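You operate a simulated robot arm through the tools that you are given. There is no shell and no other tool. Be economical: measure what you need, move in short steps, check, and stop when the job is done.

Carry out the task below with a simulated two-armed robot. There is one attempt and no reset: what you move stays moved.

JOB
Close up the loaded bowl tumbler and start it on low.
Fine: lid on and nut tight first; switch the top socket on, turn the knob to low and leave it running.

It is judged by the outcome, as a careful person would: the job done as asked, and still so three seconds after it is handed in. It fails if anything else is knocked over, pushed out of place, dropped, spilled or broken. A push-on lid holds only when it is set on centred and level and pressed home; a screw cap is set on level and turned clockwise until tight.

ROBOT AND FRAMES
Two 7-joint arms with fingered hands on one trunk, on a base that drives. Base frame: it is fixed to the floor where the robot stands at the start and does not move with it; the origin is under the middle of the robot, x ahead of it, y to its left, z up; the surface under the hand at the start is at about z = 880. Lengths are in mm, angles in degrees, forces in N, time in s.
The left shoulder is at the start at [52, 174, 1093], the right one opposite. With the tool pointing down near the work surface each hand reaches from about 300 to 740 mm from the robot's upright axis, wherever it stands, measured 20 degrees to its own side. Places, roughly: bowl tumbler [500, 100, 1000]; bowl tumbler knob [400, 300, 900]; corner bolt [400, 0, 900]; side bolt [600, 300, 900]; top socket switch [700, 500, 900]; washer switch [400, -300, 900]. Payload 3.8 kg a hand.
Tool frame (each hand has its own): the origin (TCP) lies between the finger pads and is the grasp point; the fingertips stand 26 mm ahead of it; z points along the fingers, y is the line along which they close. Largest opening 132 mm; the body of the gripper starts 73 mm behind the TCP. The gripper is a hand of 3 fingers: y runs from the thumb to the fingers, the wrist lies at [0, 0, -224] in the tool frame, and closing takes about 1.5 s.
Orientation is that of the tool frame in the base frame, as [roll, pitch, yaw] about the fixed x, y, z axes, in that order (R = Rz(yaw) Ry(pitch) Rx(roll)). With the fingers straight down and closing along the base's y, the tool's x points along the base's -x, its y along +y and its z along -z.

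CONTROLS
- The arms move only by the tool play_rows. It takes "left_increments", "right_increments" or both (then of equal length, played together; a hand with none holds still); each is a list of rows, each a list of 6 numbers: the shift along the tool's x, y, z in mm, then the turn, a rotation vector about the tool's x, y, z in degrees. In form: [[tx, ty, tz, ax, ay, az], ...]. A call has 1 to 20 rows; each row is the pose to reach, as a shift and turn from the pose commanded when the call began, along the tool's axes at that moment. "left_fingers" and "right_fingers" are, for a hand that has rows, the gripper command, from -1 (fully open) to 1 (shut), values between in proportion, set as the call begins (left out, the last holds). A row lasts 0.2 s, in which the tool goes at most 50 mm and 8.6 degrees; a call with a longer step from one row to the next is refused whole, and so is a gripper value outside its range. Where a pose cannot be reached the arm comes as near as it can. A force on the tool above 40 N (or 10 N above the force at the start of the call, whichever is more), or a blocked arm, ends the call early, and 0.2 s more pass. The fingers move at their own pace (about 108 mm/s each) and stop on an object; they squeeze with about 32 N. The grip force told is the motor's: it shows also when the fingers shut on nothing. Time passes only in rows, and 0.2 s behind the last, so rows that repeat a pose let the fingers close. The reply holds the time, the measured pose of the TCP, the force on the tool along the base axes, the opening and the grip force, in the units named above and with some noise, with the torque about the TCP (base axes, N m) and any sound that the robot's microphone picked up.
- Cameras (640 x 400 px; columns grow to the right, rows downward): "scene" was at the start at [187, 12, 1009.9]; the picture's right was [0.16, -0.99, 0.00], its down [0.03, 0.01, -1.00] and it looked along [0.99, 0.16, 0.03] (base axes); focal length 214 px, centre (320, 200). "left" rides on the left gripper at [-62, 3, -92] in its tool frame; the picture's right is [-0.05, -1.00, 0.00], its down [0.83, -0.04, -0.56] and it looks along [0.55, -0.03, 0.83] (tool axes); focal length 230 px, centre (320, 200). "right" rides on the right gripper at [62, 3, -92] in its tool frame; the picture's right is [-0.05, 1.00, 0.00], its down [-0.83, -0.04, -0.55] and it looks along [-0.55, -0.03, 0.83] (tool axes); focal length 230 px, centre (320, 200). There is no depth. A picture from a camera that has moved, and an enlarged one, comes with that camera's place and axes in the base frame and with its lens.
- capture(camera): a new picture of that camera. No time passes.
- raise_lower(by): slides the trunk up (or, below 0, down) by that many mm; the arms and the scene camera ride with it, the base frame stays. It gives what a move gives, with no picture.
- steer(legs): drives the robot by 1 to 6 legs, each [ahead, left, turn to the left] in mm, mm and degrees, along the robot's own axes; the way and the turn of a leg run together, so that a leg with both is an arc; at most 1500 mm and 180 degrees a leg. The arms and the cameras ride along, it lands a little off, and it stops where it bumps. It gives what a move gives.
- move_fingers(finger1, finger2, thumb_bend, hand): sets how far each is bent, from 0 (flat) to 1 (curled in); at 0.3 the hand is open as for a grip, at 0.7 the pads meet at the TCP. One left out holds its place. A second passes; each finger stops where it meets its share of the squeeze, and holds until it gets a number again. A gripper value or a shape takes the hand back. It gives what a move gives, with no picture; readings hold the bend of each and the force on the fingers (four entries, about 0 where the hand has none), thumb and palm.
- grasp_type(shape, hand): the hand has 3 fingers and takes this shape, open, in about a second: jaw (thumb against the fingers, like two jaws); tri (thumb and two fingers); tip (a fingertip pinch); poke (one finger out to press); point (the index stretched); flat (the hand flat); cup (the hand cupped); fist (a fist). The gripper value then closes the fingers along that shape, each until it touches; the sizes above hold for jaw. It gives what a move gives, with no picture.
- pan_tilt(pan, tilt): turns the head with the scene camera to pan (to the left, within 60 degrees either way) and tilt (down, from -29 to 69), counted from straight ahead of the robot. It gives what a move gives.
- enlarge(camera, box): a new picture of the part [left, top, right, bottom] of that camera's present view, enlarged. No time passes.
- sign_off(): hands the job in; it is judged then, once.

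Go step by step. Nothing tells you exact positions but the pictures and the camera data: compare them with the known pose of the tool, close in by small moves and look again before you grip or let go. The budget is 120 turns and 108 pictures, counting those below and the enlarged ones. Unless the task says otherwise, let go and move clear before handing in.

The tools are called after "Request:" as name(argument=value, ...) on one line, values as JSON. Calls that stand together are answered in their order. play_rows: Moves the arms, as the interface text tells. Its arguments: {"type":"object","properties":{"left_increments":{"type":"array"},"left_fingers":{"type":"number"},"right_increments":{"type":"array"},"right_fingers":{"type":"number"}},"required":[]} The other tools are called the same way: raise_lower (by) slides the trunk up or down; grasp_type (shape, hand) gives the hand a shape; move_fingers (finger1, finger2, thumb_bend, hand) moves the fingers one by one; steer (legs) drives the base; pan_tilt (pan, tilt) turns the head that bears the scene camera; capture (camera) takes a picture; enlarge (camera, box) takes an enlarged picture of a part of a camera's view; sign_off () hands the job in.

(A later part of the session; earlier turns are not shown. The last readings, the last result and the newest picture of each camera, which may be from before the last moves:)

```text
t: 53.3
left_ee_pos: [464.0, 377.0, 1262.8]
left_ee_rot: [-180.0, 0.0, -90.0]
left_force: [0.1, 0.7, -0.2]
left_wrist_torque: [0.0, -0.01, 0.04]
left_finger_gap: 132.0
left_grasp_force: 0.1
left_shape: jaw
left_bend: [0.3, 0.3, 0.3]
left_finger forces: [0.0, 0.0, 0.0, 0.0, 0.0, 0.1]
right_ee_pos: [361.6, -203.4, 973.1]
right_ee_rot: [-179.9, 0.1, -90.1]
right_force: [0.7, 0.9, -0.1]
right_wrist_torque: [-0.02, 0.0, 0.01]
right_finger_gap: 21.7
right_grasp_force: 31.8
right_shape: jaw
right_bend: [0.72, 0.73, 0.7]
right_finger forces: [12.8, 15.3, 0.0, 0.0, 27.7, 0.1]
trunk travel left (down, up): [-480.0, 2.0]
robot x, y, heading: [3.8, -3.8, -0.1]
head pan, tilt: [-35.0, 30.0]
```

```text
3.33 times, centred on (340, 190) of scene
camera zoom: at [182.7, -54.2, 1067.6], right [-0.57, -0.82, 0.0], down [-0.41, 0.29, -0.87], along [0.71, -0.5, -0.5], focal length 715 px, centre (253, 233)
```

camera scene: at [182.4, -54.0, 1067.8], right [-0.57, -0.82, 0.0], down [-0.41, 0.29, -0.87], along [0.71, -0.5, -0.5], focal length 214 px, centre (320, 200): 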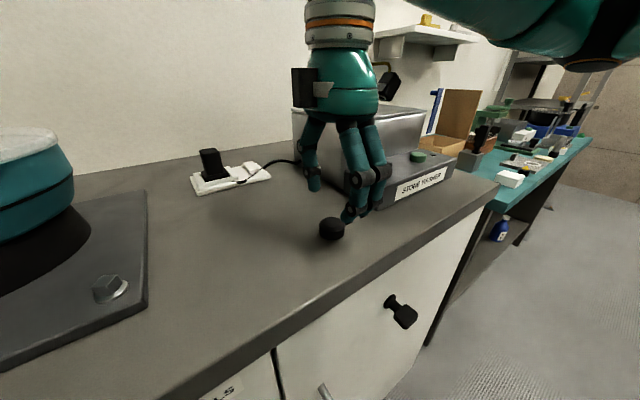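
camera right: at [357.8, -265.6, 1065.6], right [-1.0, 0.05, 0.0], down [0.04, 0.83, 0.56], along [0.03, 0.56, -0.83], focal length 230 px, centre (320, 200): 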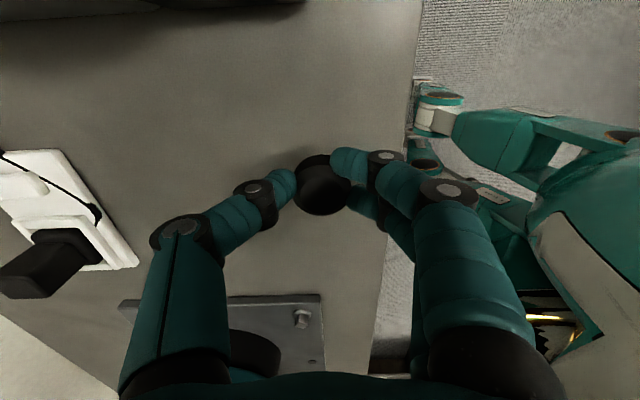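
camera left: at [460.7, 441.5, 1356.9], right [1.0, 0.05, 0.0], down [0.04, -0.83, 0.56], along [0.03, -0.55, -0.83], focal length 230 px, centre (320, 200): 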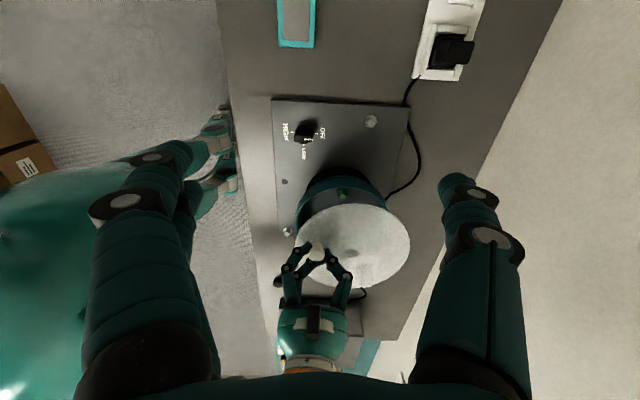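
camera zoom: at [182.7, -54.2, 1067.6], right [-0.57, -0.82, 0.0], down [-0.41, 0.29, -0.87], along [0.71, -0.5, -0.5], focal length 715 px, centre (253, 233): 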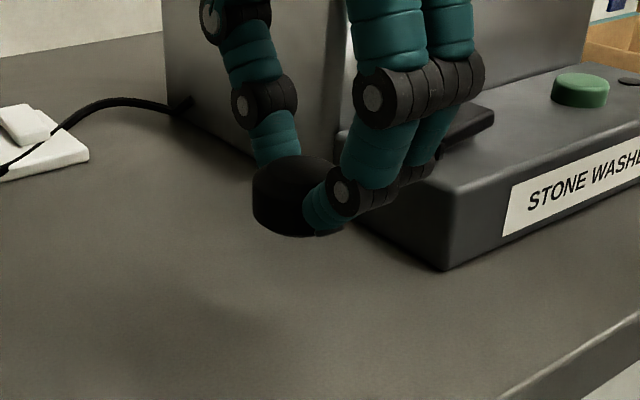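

The nut is gripped and level, with its underside about 31 mm below the TCP. I'll raise it, carry it above the stud, and turn the hand so its fingers straddle sideways relative to the lid grip.

Request:
play_rows(right_increments=[[0, 0, -45, 0, 0, 0], [0, 0, -90, 0, 0, 0], [0, 0, -137, 0, 0, 0], [-30, -14, -137, 0, 0, 0], [-66, -31, -137, 0, 0, 0], [-102, -48, -137, 0, 0, 5], [-138, -65, -137, 0, 0, 10], [-174, -81, -137, 0, 0, 15], [-210, -98, -137, 0, 0, 20], [-246, -115, -137, 0, 0, 25], [-282, -132, -137, 0, 0, 30], [-315, -147, -137, 0, 0, 35], [-335, -157, -137, 0, 0, 35], [-345.5, -161.5, -137, 0, 0, 35], [-345.5, -161.5, -137, 0, 0, 35]])

Request:
enlarge(camera="left", box=[260, 125, 436, 265])

Request:
pan_tilt(pan=10, tilt=5)

Request:
enlarge(camera="scene", box=[190, 150, 350, 280])

```text
t: 56.5
left_ee_pos: [463.3, 379.9, 1262.7]
left_ee_rot: [-180.0, 0.0, -90.0]
left_force: [-0.1, 0.0, 0.2]
left_wrist_torque: [0.0, 0.02, 0.01]
left_finger_gap: 131.9
left_grasp_force: 0.1
left_shape: jaw
left_bend: [0.3, 0.3, 0.3]
left_finger forces: [0.1, 0.1, 0.0, 0.0, 0.0, 0.0]
right_ee_pos: [515.9, 129.4, 1106.5]
right_ee_rot: [-179.9, 0.1, -125.0]
right_force: [0.3, -0.7, -0.1]
right_wrist_torque: [-0.04, 0.03, 0.01]
right_finger_gap: 21.8
right_grasp_force: 31.9
right_shape: jaw
right_bend: [0.72, 0.73, 0.7]
right_finger forces: [12.3, 15.3, 0.0, 0.1, 27.5, 0.0]
right hand out of reach, approached as far as the arm can: row 13, 14, 15
trunk travel left (down, up): [-480.0, 2.0]
robot x, y, heading: [-0.6, 3.8, -0.1]
head pan, tilt: [-35.0, 30.0]
```

```text
2.86 times, centred on (348, 195) of left
camera zoom: at [461.0, 441.8, 1356.6], right [1.0, 0.05, 0.0], down [0.04, -0.83, 0.56], along [0.03, -0.55, -0.83], focal length 657 px, centre (240, 214)
```

zoom: 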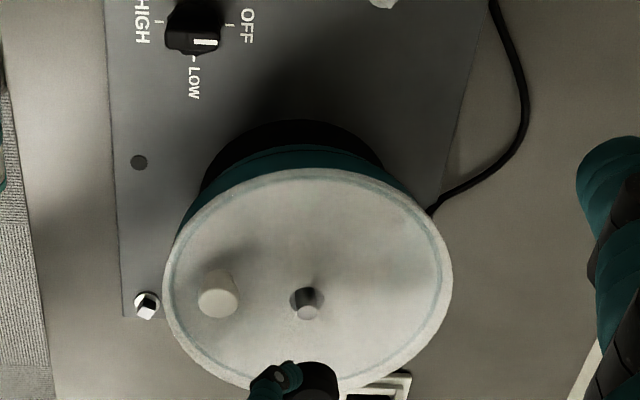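

```text
t: 57.6
left_ee_pos: [463.6, 377.6, 1262.9]
left_ee_rot: [-179.8, 0.0, -89.9]
left_force: [0.1, 0.4, 0.1]
left_wrist_torque: [-0.03, -0.03, -0.03]
left_finger_gap: 131.8
left_grasp_force: 0.1
left_shape: jaw
left_bend: [0.3, 0.3, 0.3]
left_finger forces: [0.0, 0.0, 0.0, 0.0, 0.1, 0.0]
right_ee_pos: [515.7, 128.8, 1107.3]
right_ee_rot: [-179.9, 0.2, -125.0]
right_force: [-0.4, 0.0, -0.9]
right_wrist_torque: [-0.01, 0.01, 0.02]
right_finger_gap: 21.7
right_grasp_force: 32.4
right_shape: jaw
right_bend: [0.72, 0.73, 0.7]
right_finger forces: [12.3, 15.4, 0.0, 0.0, 27.5, 0.0]
trunk travel left (down, up): [-480.0, 2.0]
robot x, y, heading: [-1.4, -1.3, 0.3]
head pan, tilt: [10.0, 5.0]
```

```text
3.08 times, centred on (270, 215) of scene
camera zoom: at [199.0, 13.7, 1108.1], right [0.17, -0.98, 0.0], down [-0.09, -0.02, -1.0], along [0.98, 0.17, -0.09], focal length 660 px, centre (474, 154)
```

zoom: 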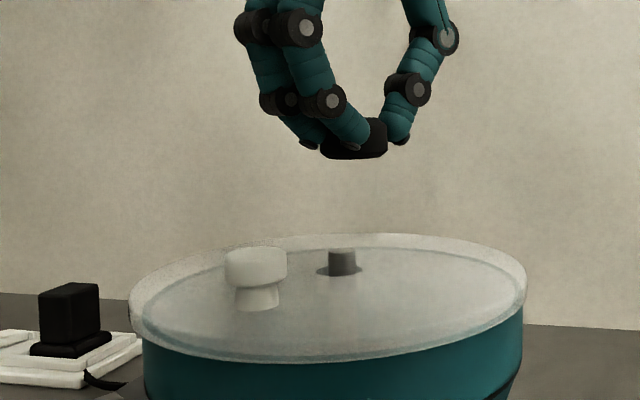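

The stud is just out of the right arm's reach from here. I'll pull the left hand back slightly and slide the base 100 mm to the left.

Request:
play_rows(left_increments=[[0, -25, 0, 0, 0, 0], [20, -50, 0, 0, 0, 0], [40, -60, 0, 0, 0, 0], [40, -60, 0, 0, 0, 0]])

Request:
steer(legs=[[0, 100, 0]])

Request:
capture(camera="left")

Request:
capture(camera="scene")

```text
t: 58.6
left_ee_pos: [466.9, 358.2, 1248.0]
left_ee_rot: [179.9, 0.0, -90.0]
left_force: [0.1, -0.3, -0.3]
left_wrist_torque: [0.01, -0.01, 0.01]
left_finger_gap: 131.9
left_grasp_force: 0.0
left_shape: jaw
left_bend: [0.3, 0.3, 0.3]
left_finger forces: [0.0, 0.1, 0.0, 0.0, 0.0, 0.0]
left hand out of reach, approached as far as the arm can: row 1, 2, 3, 4
right_ee_pos: [516.7, 128.5, 1107.0]
right_ee_rot: [-179.9, 0.2, -125.0]
right_force: [0.6, -0.3, -0.4]
right_wrist_torque: [-0.01, -0.01, -0.01]
right_finger_gap: 21.7
right_grasp_force: 32.2
right_shape: jaw
right_bend: [0.72, 0.73, 0.7]
right_finger forces: [12.3, 15.4, 0.0, 0.0, 27.6, 0.0]
trunk travel left (down, up): [-480.0, 2.0]
robot x, y, heading: [-1.6, -0.3, 0.1]
head pan, tilt: [10.0, 5.0]
```

```text
t: 60.1
left_ee_pos: [468.0, 456.9, 1248.1]
left_ee_rot: [-180.0, -0.1, -90.1]
left_force: [-0.4, -0.7, -0.3]
left_wrist_torque: [0.02, -0.02, 0.02]
left_finger_gap: 132.1
left_grasp_force: 0.0
left_shape: jaw
left_bend: [0.3, 0.3, 0.3]
left_finger forces: [0.0, 0.0, 0.0, 0.0, 0.0, 0.0]
right_ee_pos: [515.4, 227.7, 1108.0]
right_ee_rot: [-179.9, 0.2, -125.0]
right_force: [0.1, 0.8, 0.3]
right_wrist_torque: [0.03, 0.01, -0.03]
right_finger_gap: 21.8
right_grasp_force: 32.1
right_shape: jaw
right_bend: [0.72, 0.73, 0.7]
right_finger forces: [12.3, 15.4, 0.1, 0.0, 27.5, 0.0]
trunk travel left (down, up): [-480.0, 2.0]
robot x, y, heading: [1.6, 97.8, -0.2]
head pan, tilt: [10.0, 5.0]
```

```text
46 pictures are left
camera left: at [464.1, 520.6, 1341.5], right [1.0, 0.05, 0.0], down [0.04, -0.83, 0.56], along [0.03, -0.55, -0.83], focal length 230 px, centre (320, 200)
```

left: 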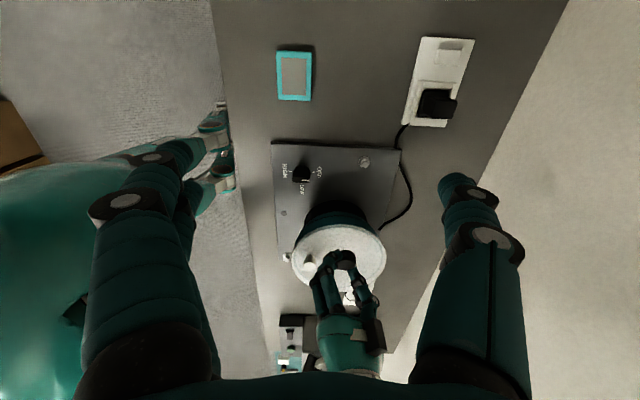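

```text
45 pictures are left
camera scene: at [199.0, 113.3, 1108.1], right [0.17, -0.98, 0.0], down [-0.09, -0.02, -1.0], along [0.98, 0.17, -0.09], focal length 214 px, centre (320, 200)
```

scene: 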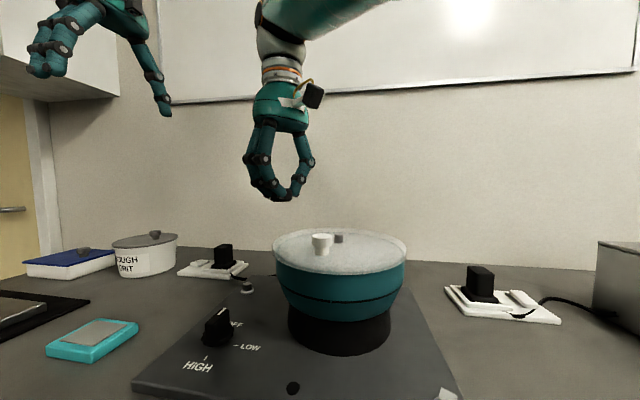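

The base moved as intended and the stud is still at about [523,142]. Moving the nut over it.

Request:
play_rows(right_increments=[[22, -18.5, 0, 0, 0, 0], [44, -37, 0, 0, 0, 0], [60, -50, 0, 0, 0, 0], [65.7, -55.6, 0, 0, 0, 0], [65.7, -55.6, 25, 0, 0, 0], [65.7, -55.6, 25, 0, 0, 0]])

Request:
enlarge(camera="left", box=[270, 190, 430, 310])

Request:
enlarge(camera="scene", box=[260, 170, 420, 290])

```text
t: 61.5
left_ee_pos: [467.7, 457.6, 1248.4]
left_ee_rot: [-180.0, -0.1, -90.0]
left_force: [0.1, -1.0, 0.0]
left_wrist_torque: [0.01, -0.01, 0.01]
left_finger_gap: 131.8
left_grasp_force: 0.2
left_shape: jaw
left_bend: [0.3, 0.3, 0.3]
left_finger forces: [0.0, 0.0, 0.0, 0.0, 0.0, 0.1]
right_ee_pos: [523.9, 141.7, 1082.9]
right_ee_rot: [-179.9, 0.2, -125.0]
right_force: [-0.5, 0.6, -0.1]
right_wrist_torque: [-0.01, 0.01, 0.0]
right_finger_gap: 21.8
right_grasp_force: 32.3
right_shape: jaw
right_bend: [0.72, 0.73, 0.7]
right_finger forces: [12.4, 15.6, 0.1, 0.1, 27.7, 0.0]
trunk travel left (down, up): [-480.0, 2.0]
robot x, y, heading: [-2.1, 98.2, -0.1]
head pan, tilt: [10.0, 5.0]
```

```text
3.33 times, centred on (350, 250) of left
camera zoom: at [463.8, 520.4, 1341.8], right [1.0, 0.05, 0.0], down [0.04, -0.83, 0.56], along [0.03, -0.55, -0.83], focal length 767 px, centre (220, 33)
```

zoom: 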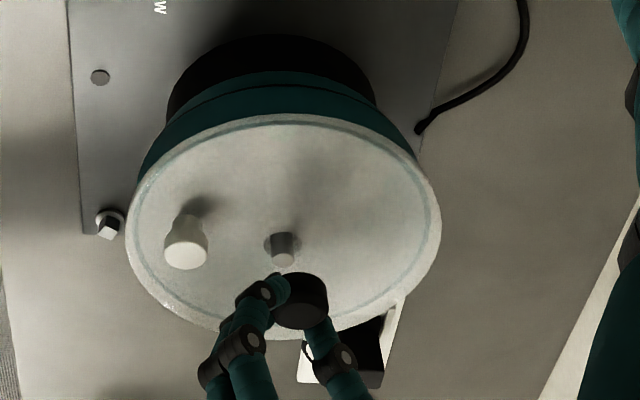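

```text
3.33 times, centred on (340, 230) of scene
camera zoom: at [198.8, 113.2, 1108.2], right [0.17, -0.98, 0.0], down [-0.09, -0.01, -1.0], along [0.98, 0.17, -0.09], focal length 715 px, centre (253, 100)
```

zoom: 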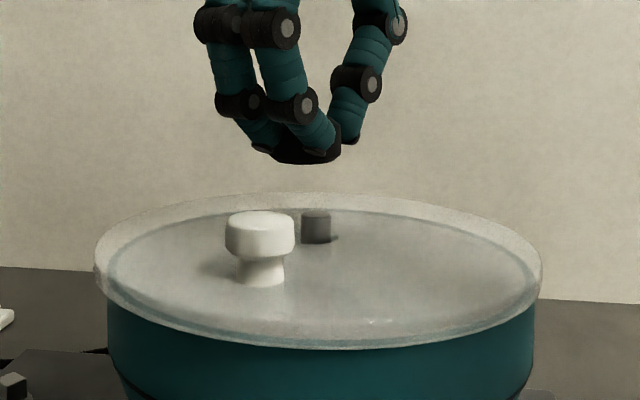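

The nut is roughly above the stud, but the two views differ by a few millimetres. I'll zoom in for precise alignment.

Request:
enlarge(camera="left", box=[315, 235, 375, 295])

Request:
enlarge(camera="scene", box=[300, 180, 360, 240])

```text
6.67 times, centred on (345, 265) of left
camera zoom: at [463.8, 520.4, 1341.8], right [1.0, 0.05, 0.0], down [0.04, -0.83, 0.56], along [0.03, -0.55, -0.83], focal length 1534 px, centre (153, -233)
```

zoom: 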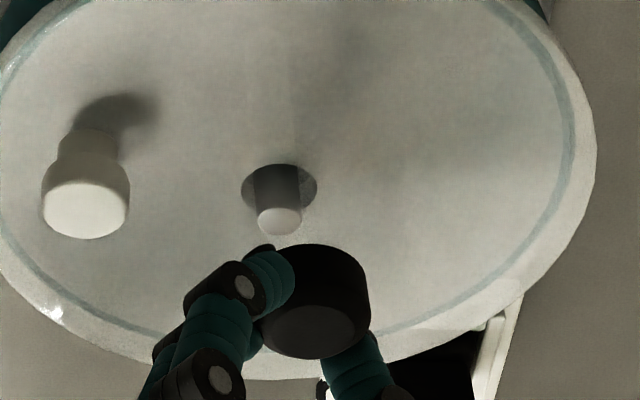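

```text
6.67 times, centred on (330, 210) of scene
camera zoom: at [198.8, 113.2, 1108.2], right [0.17, -0.98, 0.0], down [-0.09, -0.01, -1.0], along [0.98, 0.17, -0.09], focal length 1430 px, centre (253, 133)
```

zoom: 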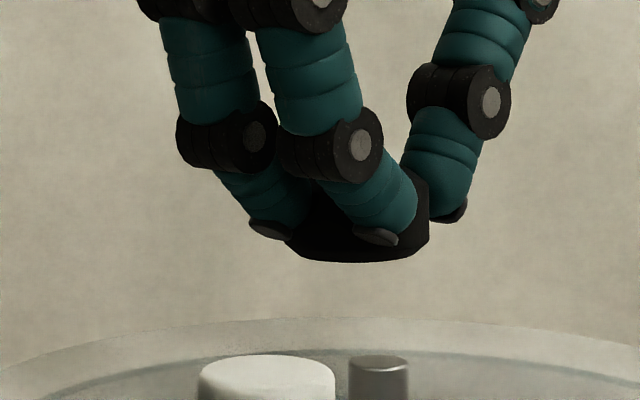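

The views suggest the nut sits about 6 mm off the stud in both x and y. I'll check the in-hand offset with the right camera.

Request:
enlarge(camera="right", box=[240, 130, 400, 250])

```text
3.33 times, centred on (320, 190) of right
camera zoom: at [486.0, 93.7, 1175.2], right [-0.79, 0.62, 0.0], down [0.51, 0.65, 0.56], along [0.34, 0.44, -0.83], focal length 767 px, centre (320, 233)
```

zoom: 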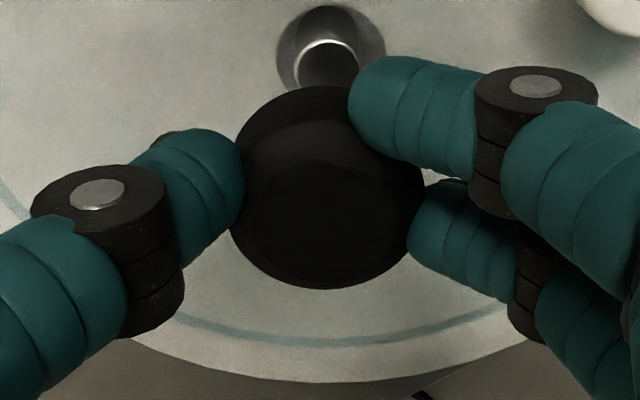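

The right camera confirms the nut is about 8.5 mm off along the tool's -x, and the stud is visible beside it. I'll shift the nut onto the stud axis and lower it to just above.

Request:
play_rows(right_increments=[[8.5, 1.4, 0, 0, 0, 0], [8.5, 1.4, 12, 0, 0, 0], [8.5, 1.4, 22, 0, 0, 0], [8.5, 1.4, 22, 0, 0, 0]])

Request:
enlarge(camera="left", box=[315, 235, 375, 295])

Request:
enlarge(camera="scene", box=[300, 190, 380, 250])

```text
t: 62.5
left_ee_pos: [466.4, 458.2, 1248.5]
left_ee_rot: [-179.9, 0.0, -90.1]
left_force: [-0.2, -0.7, -0.3]
left_wrist_torque: [-0.04, 0.03, -0.01]
left_finger_gap: 132.1
left_grasp_force: 0.1
left_shape: jaw
left_bend: [0.3, 0.3, 0.3]
left_finger forces: [0.0, 0.0, 0.0, 0.0, 0.1, 0.0]
right_ee_pos: [518.0, 136.7, 1060.9]
right_ee_rot: [-179.9, 0.1, -125.0]
right_force: [-0.6, -0.8, 0.2]
right_wrist_torque: [0.02, 0.0, 0.0]
right_finger_gap: 21.8
right_grasp_force: 31.7
right_shape: jaw
right_bend: [0.72, 0.73, 0.7]
right_finger forces: [12.5, 15.6, 0.0, 0.1, 27.5, 0.0]
trunk travel left (down, up): [-480.0, 2.0]
robot x, y, heading: [-1.5, 98.0, -0.1]
head pan, tilt: [10.0, 5.0]
```

```text
6.67 times, centred on (345, 265) of left
camera zoom: at [464.0, 520.5, 1341.6], right [1.0, 0.05, 0.0], down [0.04, -0.83, 0.56], along [0.03, -0.55, -0.83], focal length 1534 px, centre (153, -233)
```

zoom: 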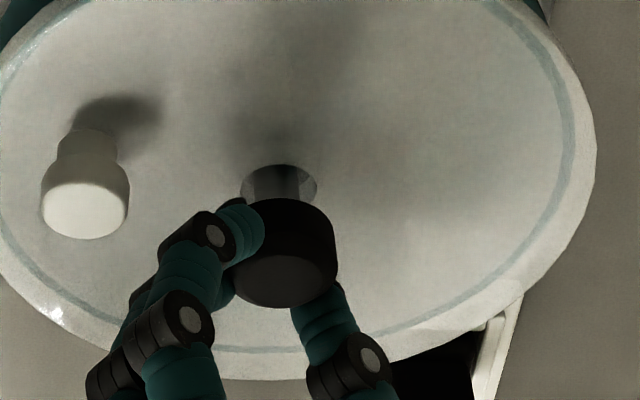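

```text
6.67 times, centred on (340, 220) of scene
camera zoom: at [198.9, 113.3, 1108.1], right [0.17, -0.98, 0.0], down [-0.09, -0.01, -1.0], along [0.98, 0.17, -0.09], focal length 1430 px, centre (187, 67)
```

zoom: 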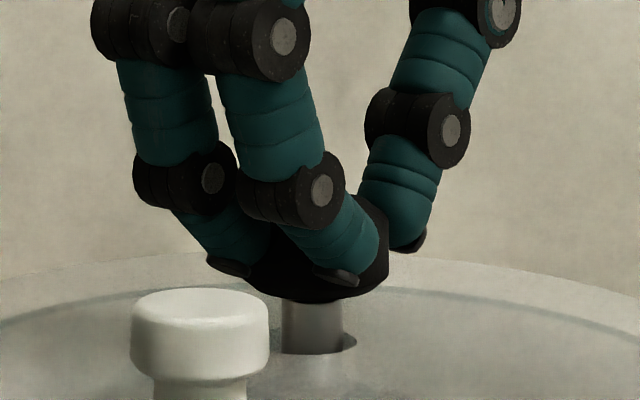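

Nut and stud are aligned within about 1 mm in both views. Lowering to light contact.

Request:
play_rows(right_increments=[[0, 0, 3, 0, 0, 0], [0, 0, 5, 0, 0, 0], [0, 0, 7, 0, 0, 0], [0, 0, 7, 0, 0, 0]])

```text
t: 63.5
left_ee_pos: [467.1, 457.0, 1248.4]
left_ee_rot: [-180.0, 0.0, -90.1]
left_force: [0.1, -0.5, 0.2]
left_wrist_torque: [0.0, -0.01, -0.04]
left_finger_gap: 132.1
left_grasp_force: 0.0
left_shape: jaw
left_bend: [0.3, 0.3, 0.3]
left_finger forces: [0.1, 0.0, 0.0, 0.0, 0.1, 0.1]
right_ee_pos: [518.2, 136.3, 1054.2]
right_ee_rot: [-179.8, 0.2, -125.0]
right_force: [1.0, -1.1, 0.1]
right_wrist_torque: [0.02, 0.02, 0.0]
right_finger_gap: 21.8
right_grasp_force: 32.0
right_shape: jaw
right_bend: [0.72, 0.73, 0.7]
right_finger forces: [12.4, 15.6, 0.1, 0.0, 27.6, 0.0]
trunk travel left (down, up): [-480.0, 2.0]
robot x, y, heading: [0.4, 99.7, -0.3]
head pan, tilt: [10.0, 5.0]
```

Request:
play_rows(right_increments=[[0, 0, 2, 0, 0, 0], [0, 0, 4, 0, 0, 0], [0, 0, 6, 0, 0, 0], [0, 0, 6, 0, 0, 0]])

Request:
enlarge(camera="scene", box=[300, 190, 380, 250])

```text
t: 64.5
left_ee_pos: [466.8, 458.8, 1248.1]
left_ee_rot: [-179.8, 0.1, -90.1]
left_force: [-0.3, 0.6, -0.7]
left_wrist_torque: [0.03, 0.02, 0.0]
left_finger_gap: 132.0
left_grasp_force: 0.1
left_shape: jaw
left_bend: [0.3, 0.3, 0.3]
left_finger forces: [0.1, 0.0, 0.1, 0.0, 0.0, 0.0]
right_ee_pos: [518.4, 137.5, 1048.1]
right_ee_rot: [-179.9, 0.3, -125.0]
right_force: [3.4, 4.8, 7.6]
right_wrist_torque: [0.15, -0.05, 0.02]
right_finger_gap: 21.6
right_grasp_force: 31.6
right_shape: jaw
right_bend: [0.72, 0.73, 0.7]
right_finger forces: [11.7, 17.7, 0.1, 0.1, 28.9, 0.0]
trunk travel left (down, up): [-480.0, 2.0]
robot x, y, heading: [-1.9, 101.3, -0.0]
head pan, tilt: [10.0, 5.0]
```

```text
6.67 times, centred on (340, 220) of scene
camera zoom: at [199.0, 113.9, 1108.3], right [0.17, -0.98, 0.0], down [-0.09, -0.02, -1.0], along [0.98, 0.17, -0.09], focal length 1430 px, centre (187, 67)
```

zoom: 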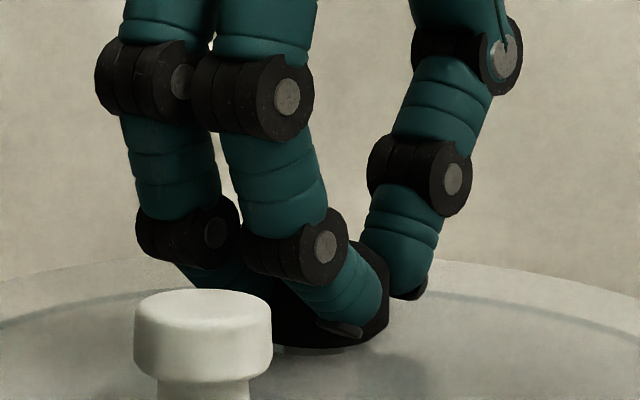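

The nut has slipped over the stud and contacts lightly. I'll turn it clockwise about its own axis, compensating for the grip offset, with slight downward feed.

Request:
play_rows(right_increments=[[-0.98, 1.17, 0.3, 0, 0, 8], [-1.42, 2.29, 0.5, 0, 0, 16], [-2.0, 3.34, 0.7, 0, 0, 24], [-2.73, 4.29, 0.9, 0, 0, 32], [-3.6, 5.14, 1.1, 0, 0, 40], [-4.55, 5.85, 1.3, 0, 0, 48], [-5.6, 6.43, 1.5, 0, 0, 56], [-6.74, 6.85, 1.7, 0, 0, 64], [-7.9, 7.12, 1.9, 0, 0, 72], [-9.1, 7.22, 2.1, 0, 0, 80], [-9.1, 7.22, 2.1, 0, 0, 80]])

Request:
enlarge(camera="scene", box=[290, 180, 390, 255])

Request:
enlarge(camera="right", box=[240, 130, 400, 250])

```text
t: 67.0
left_ee_pos: [465.8, 456.6, 1249.4]
left_ee_rot: [-180.0, 0.2, -90.1]
left_force: [0.4, -0.8, -0.4]
left_wrist_torque: [0.0, 0.02, 0.01]
left_finger_gap: 131.7
left_grasp_force: 0.1
left_shape: jaw
left_bend: [0.3, 0.3, 0.3]
left_finger forces: [0.0, 0.0, 0.0, 0.0, 0.0, 0.0]
right_ee_pos: [515.8, 146.1, 1046.9]
right_ee_rot: [179.8, 0.2, 154.8]
right_force: [-3.7, -9.3, 18.3]
right_wrist_torque: [-0.27, 0.04, -0.07]
right_finger_gap: 22.7
right_grasp_force: 32.0
right_shape: jaw
right_bend: [0.73, 0.74, 0.71]
right_finger forces: [12.3, 16.1, 0.0, 0.0, 37.0, 0.0]
trunk travel left (down, up): [-480.0, 2.0]
robot x, y, heading: [-0.0, 103.5, 0.0]
head pan, tilt: [10.0, 5.0]
```

```text
5.33 times, centred on (340, 218) of scene
camera zoom: at [197.3, 112.1, 1108.5], right [0.17, -0.98, 0.0], down [-0.08, -0.01, -1.0], along [0.98, 0.17, -0.09], focal length 1144 px, centre (213, 107)
```

zoom: 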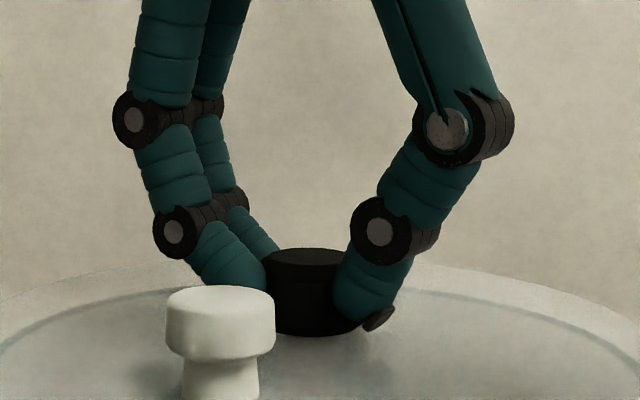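

```text
3.33 times, centred on (320, 190) of right
camera zoom: at [461.4, 174.4, 1140.0], right [0.47, 0.88, 0.0], down [0.73, -0.39, 0.56], along [0.49, -0.26, -0.83], focal length 767 px, centre (320, 233)
```

zoom: 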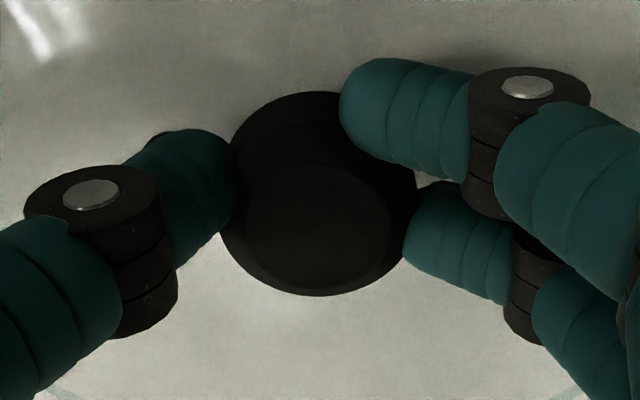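

The nut is on the stud and turning with the hand. I'll continue clockwise another 64°, correcting a slight side load, and watch the torque.

Request:
play_rows(right_increments=[[-0.28, 0.1, 0, 0, 0, 8], [-0.72, 1.2, 0, 0, 0, 16], [-1.3, 2.25, 0.1, 0, 0, 24], [-2.03, 3.2, 0.2, 0, 0, 32], [-2.89, 4.05, 0.3, 0, 0, 40], [-3.85, 4.75, 0.4, 0, 0, 48], [-4.91, 5.3, 0.5, 0, 0, 56], [-6.04, 5.75, 0.5, 0, 0, 64], [-6.04, 5.75, 0.5, 0, 0, 64]])

Request:
enlarge(camera="right", box=[240, 130, 400, 250])

```text
t: 69.0
left_ee_pos: [465.0, 456.7, 1249.0]
left_ee_rot: [-179.9, 0.0, -90.1]
left_force: [-0.1, -0.1, -0.9]
left_wrist_torque: [-0.03, 0.02, -0.02]
left_finger_gap: 132.0
left_grasp_force: 0.0
left_shape: jaw
left_bend: [0.3, 0.3, 0.3]
left_finger forces: [0.0, 0.0, 0.0, 0.0, 0.1, 0.1]
right_ee_pos: [522.7, 150.3, 1046.8]
right_ee_rot: [179.8, -0.1, 91.0]
right_force: [-11.9, -5.9, 15.9]
right_wrist_torque: [-0.2, 0.31, -0.04]
right_finger_gap: 22.9
right_grasp_force: 32.1
right_shape: jaw
right_bend: [0.73, 0.74, 0.71]
right_finger forces: [10.8, 15.8, 0.0, 0.0, 36.9, 0.1]
trunk travel left (down, up): [-480.0, 2.0]
robot x, y, heading: [-0.0, 98.6, 0.1]
head pan, tilt: [10.0, 5.0]
```

```text
3.33 times, centred on (320, 190) of right
camera zoom: at [525.1, 210.4, 1139.7], right [1.0, -0.04, 0.0], down [-0.03, -0.83, 0.55], along [-0.02, -0.55, -0.83], focal length 767 px, centre (320, 233)
```

zoom: 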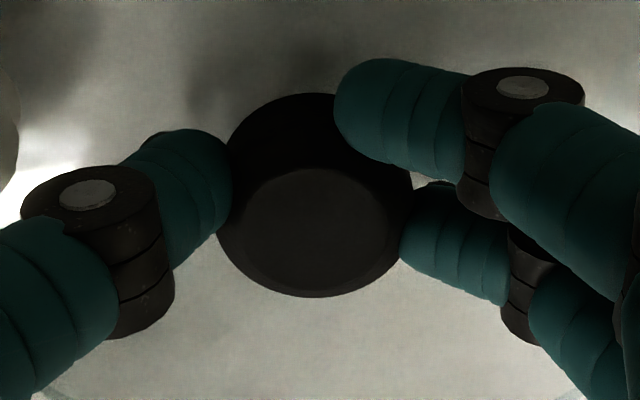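

The wrist reaches here fine. I'll open and rise to check how the nut sits on the stud.

Request:
play_rows(right_increments=[[0, 0, 0, 0, 0, 0], [0, 0, 0, 0, 0, 0], [0, 0, 0, 0, 0, 0], [0, 0, 0, 0, 0, 0], [0, 0, -20, 0, 0, 0], [0, 0, -45, 0, 0, 0], [0, 0, -45, 0, 0, 0]], right_fingers=0.3)

Request:
enlarge(camera="scene", box=[280, 170, 400, 260])

Request:
enlarge(camera="right", box=[240, 100, 400, 220])

```text
t: 70.5
left_ee_pos: [467.4, 457.1, 1248.4]
left_ee_rot: [179.9, 0.0, -90.2]
left_force: [0.0, -0.7, 0.0]
left_wrist_torque: [0.02, 0.03, 0.0]
left_finger_gap: 131.8
left_grasp_force: 0.0
left_shape: jaw
left_bend: [0.3, 0.3, 0.3]
left_finger forces: [0.0, 0.1, 0.0, 0.0, 0.0, 0.1]
right_ee_pos: [526.0, 151.2, 1091.5]
right_ee_rot: [179.9, -0.1, 90.9]
right_force: [0.8, -0.4, -0.2]
right_wrist_torque: [0.0, 0.0, 0.01]
right_finger_gap: 45.5
right_grasp_force: 0.0
right_shape: jaw
right_bend: [0.74, 0.74, 0.7]
right_finger forces: [0.1, 0.0, 0.0, 0.1, 0.0, 0.0]
trunk travel left (down, up): [-480.0, 2.0]
robot x, y, heading: [-5.9, 100.2, -0.2]
head pan, tilt: [10.0, 5.0]
```

```text
4.44 times, centred on (340, 215) of scene
camera zoom: at [199.2, 113.3, 1108.0], right [0.17, -0.98, 0.0], down [-0.09, -0.01, -1.0], along [0.98, 0.17, -0.09], focal length 953 px, centre (231, 133)
```

zoom: 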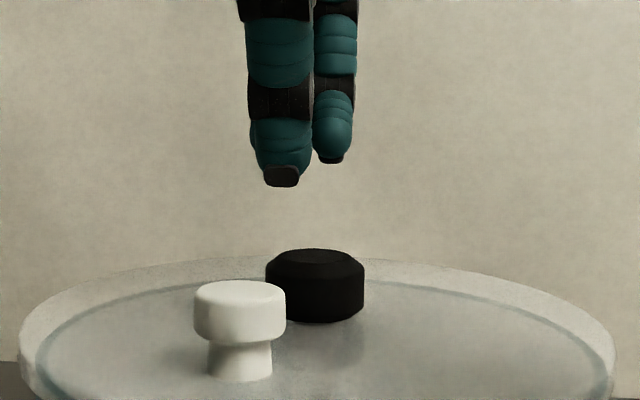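

```text
3.33 times, centred on (320, 160) of right
camera zoom: at [527.6, 211.6, 1184.6], right [1.0, -0.04, 0.0], down [-0.03, -0.83, 0.55], along [-0.02, -0.55, -0.83], focal length 767 px, centre (320, 333)
```

zoom: 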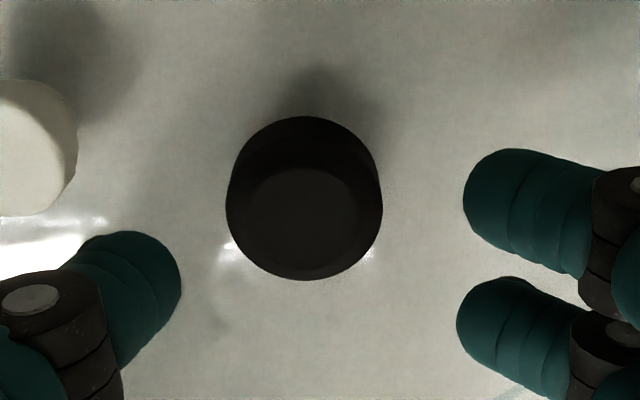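

The nut sits level on the stud, still about 5 mm above the lid, so it needs more turns. I'll rotate the open hand back counter-clockwise above the nut and centre it.

Request:
play_rows(right_increments=[[-3, -1.2, 0, 0, 0, -8], [-6, -2.4, 0, 0, 0, -16], [-9.1, -3.6, 0, 0, 0, -24], [-9.1, -3.6, 0, 0, 0, -32], [-9.1, -3.6, 0, 0, 0, -40], [-9.1, -3.6, 0, 0, 0, -48], [-9.1, -3.6, 0, 0, 0, -56], [-9.1, -3.6, 0, 0, 0, -64], [-9.1, -3.6, 0, 0, 0, -72], [-9.1, -3.6, 0, 0, 0, -80], [-9.1, -3.6, 0, 0, 0, -88], [-9.1, -3.6, 0, 0, 0, -96], [-9.1, -3.6, 0, 0, 0, -104], [-9.1, -3.6, 0, 0, 0, -112], [-9.1, -3.6, 0, 0, 0, -120], [-9.1, -3.6, 0, 0, 0, -128], [-9.1, -3.6, 0, 0, 0, -136], [-9.1, -3.6, 0, 0, 0, -140], [-9.1, -3.6, 0, 0, 0, -140]])

Request:
capture(camera="right")

```text
t: 74.5
left_ee_pos: [467.8, 457.3, 1247.6]
left_ee_rot: [180.0, 0.0, -90.1]
left_force: [0.4, -0.1, 0.3]
left_wrist_torque: [0.01, -0.01, 0.03]
left_finger_gap: 131.9
left_grasp_force: 0.0
left_shape: jaw
left_bend: [0.3, 0.3, 0.3]
left_finger forces: [0.1, 0.0, 0.0, 0.0, 0.0, 0.0]
right_ee_pos: [522.2, 142.0, 1090.1]
right_ee_rot: [-180.0, 0.2, -129.0]
right_force: [0.1, -0.5, 0.0]
right_wrist_torque: [-0.03, -0.01, 0.02]
right_finger_gap: 46.0
right_grasp_force: 0.2
right_shape: jaw
right_bend: [0.74, 0.74, 0.7]
right_finger forces: [0.0, 0.0, 0.1, 0.0, 0.0, 0.1]
trunk travel left (down, up): [-480.0, 2.0]
robot x, y, heading: [-0.5, 95.8, -0.3]
head pan, tilt: [10.0, 5.0]
```

```text
31 pictures are left
camera right: at [480.6, 94.6, 1182.9], right [-0.74, 0.67, 0.0], down [0.55, 0.62, 0.56], along [0.37, 0.41, -0.83], focal length 230 px, centre (320, 200)
```

right: 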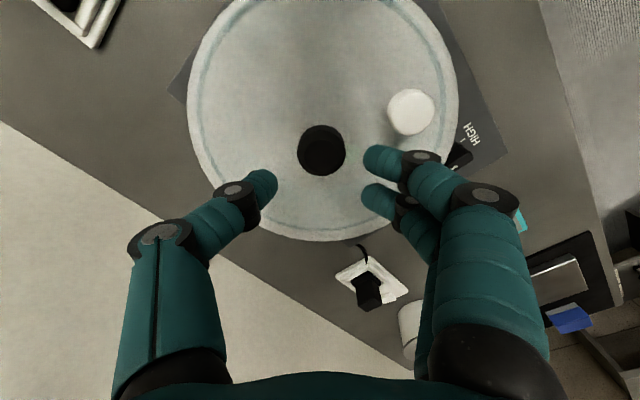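

Well centred on the nut. Descend, grip, then turn clockwise 136° with a small feed.

Request:
play_rows(right_increments=[[0, 0, 20, 0, 0, 0], [0, 0, 38, 0, 0, 0], [0, 0, 44, 0, 0, 0], [0, 0, 44, 0, 0, 0]])

Request:
play_rows(right_increments=[[0, 0, 0, 0, 0, 0], [0, 0, 0, 0, 0, 0], [0, 0, 0, 0, 0, 0], [0, 0, 0, 0, 0, 0], [0, 0, 0, 0, 0, 0]], right_fingers=1)

Request:
play_rows(right_increments=[[0, 0, 0.1, 0, 0, 8], [0, 0, 0.2, 0, 0, 16], [0, 0, 0.3, 0, 0, 24], [0, 0, 0.4, 0, 0, 32], [0, 0, 0.5, 0, 0, 40], [0, 0, 0.6, 0, 0, 48], [0, 0, 0.7, 0, 0, 56], [0, 0, 0.8, 0, 0, 64], [0, 0, 0.9, 0, 0, 72], [0, 0, 1, 0, 0, 80], [0, 0, 1.1, 0, 0, 88], [0, 0, 1.2, 0, 0, 96], [0, 0, 1.3, 0, 0, 104], [0, 0, 1.4, 0, 0, 112], [0, 0, 1.5, 0, 0, 120], [0, 0, 1.6, 0, 0, 128], [0, 0, 1.7, 0, 0, 136], [0, 0, 1.7, 0, 0, 140]])

```text
t: 75.5
left_ee_pos: [466.8, 458.2, 1247.9]
left_ee_rot: [180.0, 0.1, -90.1]
left_force: [-0.2, -0.7, 0.0]
left_wrist_torque: [0.01, 0.03, -0.01]
left_finger_gap: 131.9
left_grasp_force: 0.1
left_shape: jaw
left_bend: [0.3, 0.3, 0.3]
left_finger forces: [0.0, 0.1, 0.0, 0.1, 0.0, 0.0]
right_ee_pos: [522.4, 141.1, 1045.9]
right_ee_rot: [-180.0, 0.1, -129.0]
right_force: [0.8, 0.2, 2.2]
right_wrist_torque: [0.05, 0.13, -0.06]
right_finger_gap: 45.6
right_grasp_force: 0.0
right_shape: jaw
right_bend: [0.74, 0.74, 0.7]
right_finger forces: [2.6, 0.0, 0.1, 0.0, 0.1, 0.1]
trunk travel left (down, up): [-480.0, 2.0]
robot x, y, heading: [-0.3, 100.0, -0.3]
head pan, tilt: [10.0, 5.0]
```

```text
t: 76.8
left_ee_pos: [467.0, 457.3, 1247.3]
left_ee_rot: [180.0, 0.0, -90.1]
left_force: [-0.4, 0.5, -0.3]
left_wrist_torque: [-0.02, -0.02, 0.0]
left_finger_gap: 132.2
left_grasp_force: 0.1
left_shape: jaw
left_bend: [0.3, 0.3, 0.3]
left_finger forces: [0.1, 0.0, 0.0, 0.0, 0.0, 0.1]
right_ee_pos: [523.0, 141.6, 1045.1]
right_ee_rot: [-180.0, 0.1, -129.1]
right_force: [4.8, -1.7, 0.2]
right_wrist_torque: [-0.01, -0.06, 0.02]
right_finger_gap: 25.5
right_grasp_force: 32.1
right_shape: jaw
right_bend: [0.75, 0.73, 0.7]
right_finger forces: [11.0, 16.4, 0.0, 0.1, 31.4, 0.0]
trunk travel left (down, up): [-480.0, 2.0]
robot x, y, heading: [1.7, 100.2, -0.2]
head pan, tilt: [10.0, 5.0]
```

```text
t: 78.3
left_ee_pos: [466.3, 455.7, 1248.6]
left_ee_rot: [-180.0, 0.0, -90.1]
left_force: [0.3, 0.7, -0.5]
left_wrist_torque: [-0.02, 0.01, 0.01]
left_finger_gap: 131.9
left_grasp_force: 0.1
left_shape: jaw
left_bend: [0.3, 0.3, 0.3]
left_finger forces: [0.1, 0.0, 0.0, 0.1, 0.1, 0.0]
right_ee_pos: [513.5, 140.4, 1045.1]
right_ee_rot: [-179.7, -1.1, 179.0]
right_force: [-24.8, -8.6, 1.5]
right_wrist_torque: [-0.05, 0.32, 0.64]
right_finger_gap: 21.9
right_grasp_force: 32.1
right_shape: jaw
right_bend: [0.76, 0.73, 0.7]
right_finger forces: [27.8, 17.5, 0.1, 0.0, 28.7, 0.1]
trunk travel left (down, up): [-480.0, 2.0]
robot x, y, heading: [2.3, 98.6, 0.0]
head pan, tilt: [10.0, 5.0]
stopped in row 7 (right hand): the force on the tool passed its limit at 41 N (the readings are from after the stop); the commanded pose is now the measured one
```

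The turn stopped on force, and finger 1 may have caught on the lid's grip. Looking before doing anything.

Request:
capture(camera="right")

Request:
enlarge(camera="scene", box=[250, 150, 430, 285])

```text
30 pictures are left
camera right: at [454.1, 144.9, 1138.5], right [0.07, 1.0, -0.01], down [0.84, -0.05, 0.54], along [0.54, -0.04, -0.84], focal length 230 px, centre (320, 200)
```

right: 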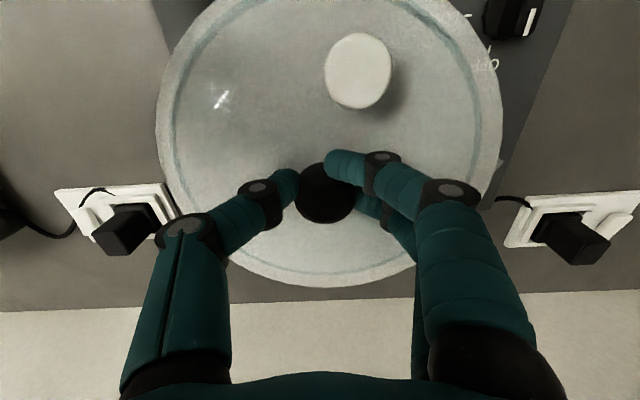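

```text
2.96 times, centred on (340, 218) of scene
camera zoom: at [197.1, 112.3, 1108.5], right [0.17, -0.98, 0.0], down [-0.08, -0.01, -1.0], along [0.98, 0.17, -0.09], focal length 636 px, centre (261, 148)
```

zoom: 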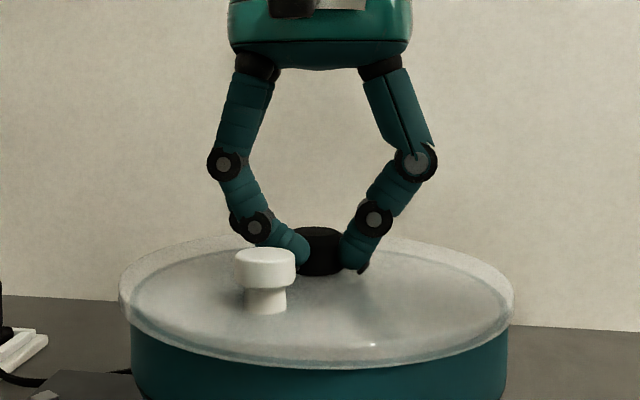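

Finger 1 had brushed the lid grip, so that stroke is ambiguous, but nothing looks displaced. I'll open, rise, recentre, and start the next stroke at a yaw well clear of the lid grip.

Request:
play_rows(right_increments=[[0, 0, 0, 0, 0, 0], [0, 0, 0, 0, 0, 0], [0, 0, 0, 0, 0, 0], [0, 0, 0, 0, 0, 0], [0, 0, -20, 0, 0, 0], [0, 0, -45, 0, 0, 0], [-9, 1.8, -45, 0, 1.1, -7], [-9, 1.8, -45, 0, 1.1, -14], [-9, 1.8, -45, 0, 1.1, -20], [-9, 1.8, -45, 0, 1.1, -20]], right_fingers=0.3)

Request:
capture(camera="right")

Request:
enlarge(camera="scene", box=[280, 170, 400, 260])

```text
t: 80.5
left_ee_pos: [466.9, 458.0, 1248.6]
left_ee_rot: [-179.9, 0.0, -90.0]
left_force: [0.0, 0.0, 0.2]
left_wrist_torque: [-0.02, 0.0, -0.01]
left_finger_gap: 131.6
left_grasp_force: 0.1
left_shape: jaw
left_bend: [0.3, 0.3, 0.3]
left_finger forces: [0.0, 0.0, 0.1, 0.0, 0.0, 0.1]
right_ee_pos: [528.5, 143.7, 1088.9]
right_ee_rot: [179.8, -1.8, -161.4]
right_force: [0.0, -0.6, 0.7]
right_wrist_torque: [-0.02, 0.0, 0.01]
right_finger_gap: 45.7
right_grasp_force: 0.2
right_shape: jaw
right_bend: [0.74, 0.74, 0.7]
right_finger forces: [0.1, 0.0, 0.0, 0.0, 0.0, 0.0]
trunk travel left (down, up): [-480.0, 2.0]
robot x, y, heading: [-6.3, 101.6, -0.1]
head pan, tilt: [10.0, 5.0]
```

```text
28 pictures are left
camera right: at [471.4, 126.8, 1183.6], right [-0.27, 0.96, 0.0], down [0.82, 0.23, 0.53], along [0.51, 0.15, -0.85], focal length 230 px, centre (320, 200)
```

right: 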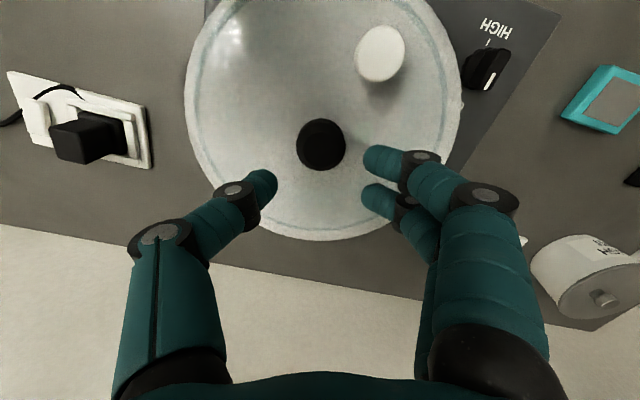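

```text
4.44 times, centred on (340, 215) of scene
camera zoom: at [198.6, 113.3, 1108.1], right [0.17, -0.98, 0.0], down [-0.09, -0.02, -1.0], along [0.98, 0.17, -0.09], focal length 953 px, centre (231, 133)
```

zoom: 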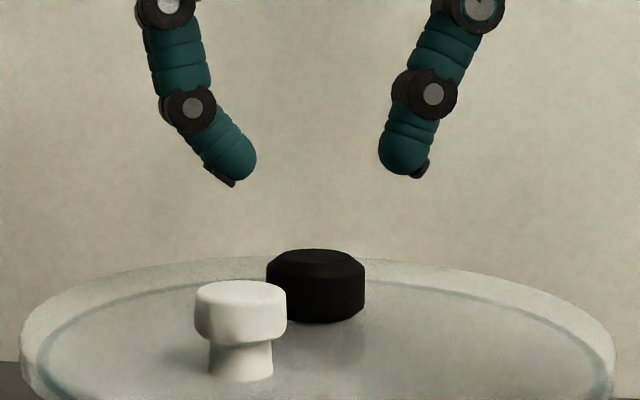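

The nut is still level and centred. I'll square the hand, centre on the nut, descend and grip.

Request:
play_rows(right_increments=[[6, 1, 0, 0, -1.8, 0], [6, 1, 20, 0, -1.8, 0], [6, 1, 38, 0, -1.8, 0], [6, 1, 43.5, 0, -1.8, 0], [6, 1, 43.5, 0, -1.8, 0]])

Request:
play_rows(right_increments=[[0, 0, 0, 0, 0, 0], [0, 0, 0, 0, 0, 0], [0, 0, 0, 0, 0, 0], [0, 0, 0, 0, 0, 0], [0, 0, 0, 0, 0, 0]], right_fingers=1)

Request:
play_rows(right_increments=[[0, 0, 0.1, 0, 0, 6], [0, 0, 0.2, 0, 0, 12], [0, 0, 0.3, 0, 0, 18], [0, 0, 0.4, 0, 0, 24], [0, 0, 0.4, 0, 0, 30], [0, 0, 0.4, 0, 0, 30]])

```text
t: 81.7
left_ee_pos: [466.0, 456.6, 1248.1]
left_ee_rot: [179.9, -0.1, -90.1]
left_force: [0.8, 0.2, 0.5]
left_wrist_torque: [-0.03, -0.01, 0.01]
left_finger_gap: 131.6
left_grasp_force: 0.1
left_shape: jaw
left_bend: [0.3, 0.3, 0.3]
left_finger forces: [0.0, 0.0, 0.1, 0.1, 0.1, 0.1]
right_ee_pos: [520.3, 142.4, 1045.3]
right_ee_rot: [179.8, 0.1, -161.4]
right_force: [0.3, 0.9, -0.1]
right_wrist_torque: [0.0, 0.0, -0.03]
right_finger_gap: 46.0
right_grasp_force: 0.1
right_shape: jaw
right_bend: [0.74, 0.74, 0.7]
right_finger forces: [0.1, 0.0, 0.0, 0.0, 0.1, 0.1]
trunk travel left (down, up): [-480.0, 2.0]
robot x, y, heading: [-0.2, 99.9, -0.1]
head pan, tilt: [10.0, 5.0]
```

```text
t: 82.9
left_ee_pos: [466.2, 456.6, 1247.2]
left_ee_rot: [179.9, 0.0, -90.0]
left_force: [0.7, 0.0, -0.6]
left_wrist_torque: [0.02, -0.05, 0.03]
left_finger_gap: 132.0
left_grasp_force: 0.1
left_shape: jaw
left_bend: [0.3, 0.3, 0.3]
left_finger forces: [0.1, 0.1, 0.0, 0.0, 0.1, 0.0]
right_ee_pos: [520.7, 143.6, 1046.4]
right_ee_rot: [179.9, 0.1, -161.3]
right_force: [-0.9, -1.2, -0.4]
right_wrist_torque: [-0.01, -0.01, 0.0]
right_finger_gap: 24.2
right_grasp_force: 32.1
right_shape: jaw
right_bend: [0.72, 0.73, 0.7]
right_finger forces: [14.9, 14.3, 0.0, 0.0, 28.9, 0.0]
trunk travel left (down, up): [-480.0, 2.0]
robot x, y, heading: [0.8, 98.3, -0.2]
head pan, tilt: [10.0, 5.0]
```

```text
t: 84.3
left_ee_pos: [463.8, 458.4, 1248.1]
left_ee_rot: [-179.9, 0.0, -90.1]
left_force: [-0.2, -0.1, -1.3]
left_wrist_torque: [0.04, -0.01, -0.02]
left_finger_gap: 132.1
left_grasp_force: 0.1
left_shape: jaw
left_bend: [0.3, 0.3, 0.3]
left_finger forces: [0.0, 0.0, 0.0, 0.0, 0.0, 0.0]
right_ee_pos: [516.8, 143.9, 1045.6]
right_ee_rot: [179.7, -0.1, 168.8]
right_force: [-19.4, 4.5, -2.3]
right_wrist_torque: [0.16, 0.34, 0.97]
right_finger_gap: 22.8
right_grasp_force: 31.8
right_shape: jaw
right_bend: [0.72, 0.73, 0.7]
right_finger forces: [30.2, 17.9, 0.0, 0.1, 27.0, 0.0]
trunk travel left (down, up): [-480.0, 2.0]
robot x, y, heading: [0.0, 95.4, 0.1]
head pan, tilt: [10.0, 5.0]
```

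With a balanced grip the nut resists with nearly 1 N·m after only 30°, so it looks close to tight. One more small turn will confirm.

Request:
play_rows(right_increments=[[0, 0, 0, 0, 0, 4], [0, 0, 0, 0, 0, 8], [0, 0, 0, 0, 0, 12], [0, 0, 0, 0, 0, 16], [0, 0, 0, 0, 0, 16]])

Request:
enlarge(camera="right", box=[240, 130, 400, 250])

```text
t: 85.5
left_ee_pos: [463.3, 457.8, 1249.2]
left_ee_rot: [-179.8, -0.2, -90.1]
left_force: [0.8, -0.5, -0.5]
left_wrist_torque: [-0.02, -0.01, -0.01]
left_finger_gap: 131.9
left_grasp_force: 0.0
left_shape: jaw
left_bend: [0.3, 0.3, 0.3]
left_finger forces: [0.0, 0.0, 0.0, 0.0, 0.0, 0.1]
right_ee_pos: [514.9, 147.2, 1045.4]
right_ee_rot: [179.7, -0.4, 153.1]
right_force: [-26.9, 10.0, -5.2]
right_wrist_torque: [0.22, 0.44, 0.65]
right_finger_gap: 21.7
right_grasp_force: 32.4
right_shape: jaw
right_bend: [0.72, 0.73, 0.7]
right_finger forces: [33.5, 15.7, 0.0, 0.1, 23.2, 0.0]
trunk travel left (down, up): [-480.0, 2.0]
robot x, y, heading: [-0.0, 101.9, -0.0]
head pan, tilt: [10.0, 5.0]
```

```text
3.33 times, centred on (320, 190) of right
camera zoom: at [462.1, 176.0, 1138.8], right [0.5, 0.87, 0.0], down [0.72, -0.42, 0.55], along [0.48, -0.27, -0.84], focal length 767 px, centre (320, 233)
```

zoom: 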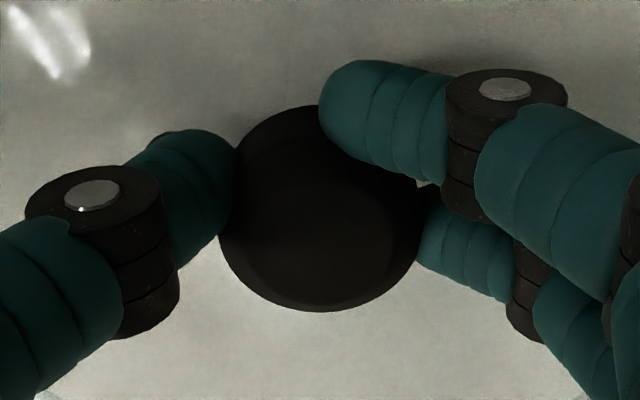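

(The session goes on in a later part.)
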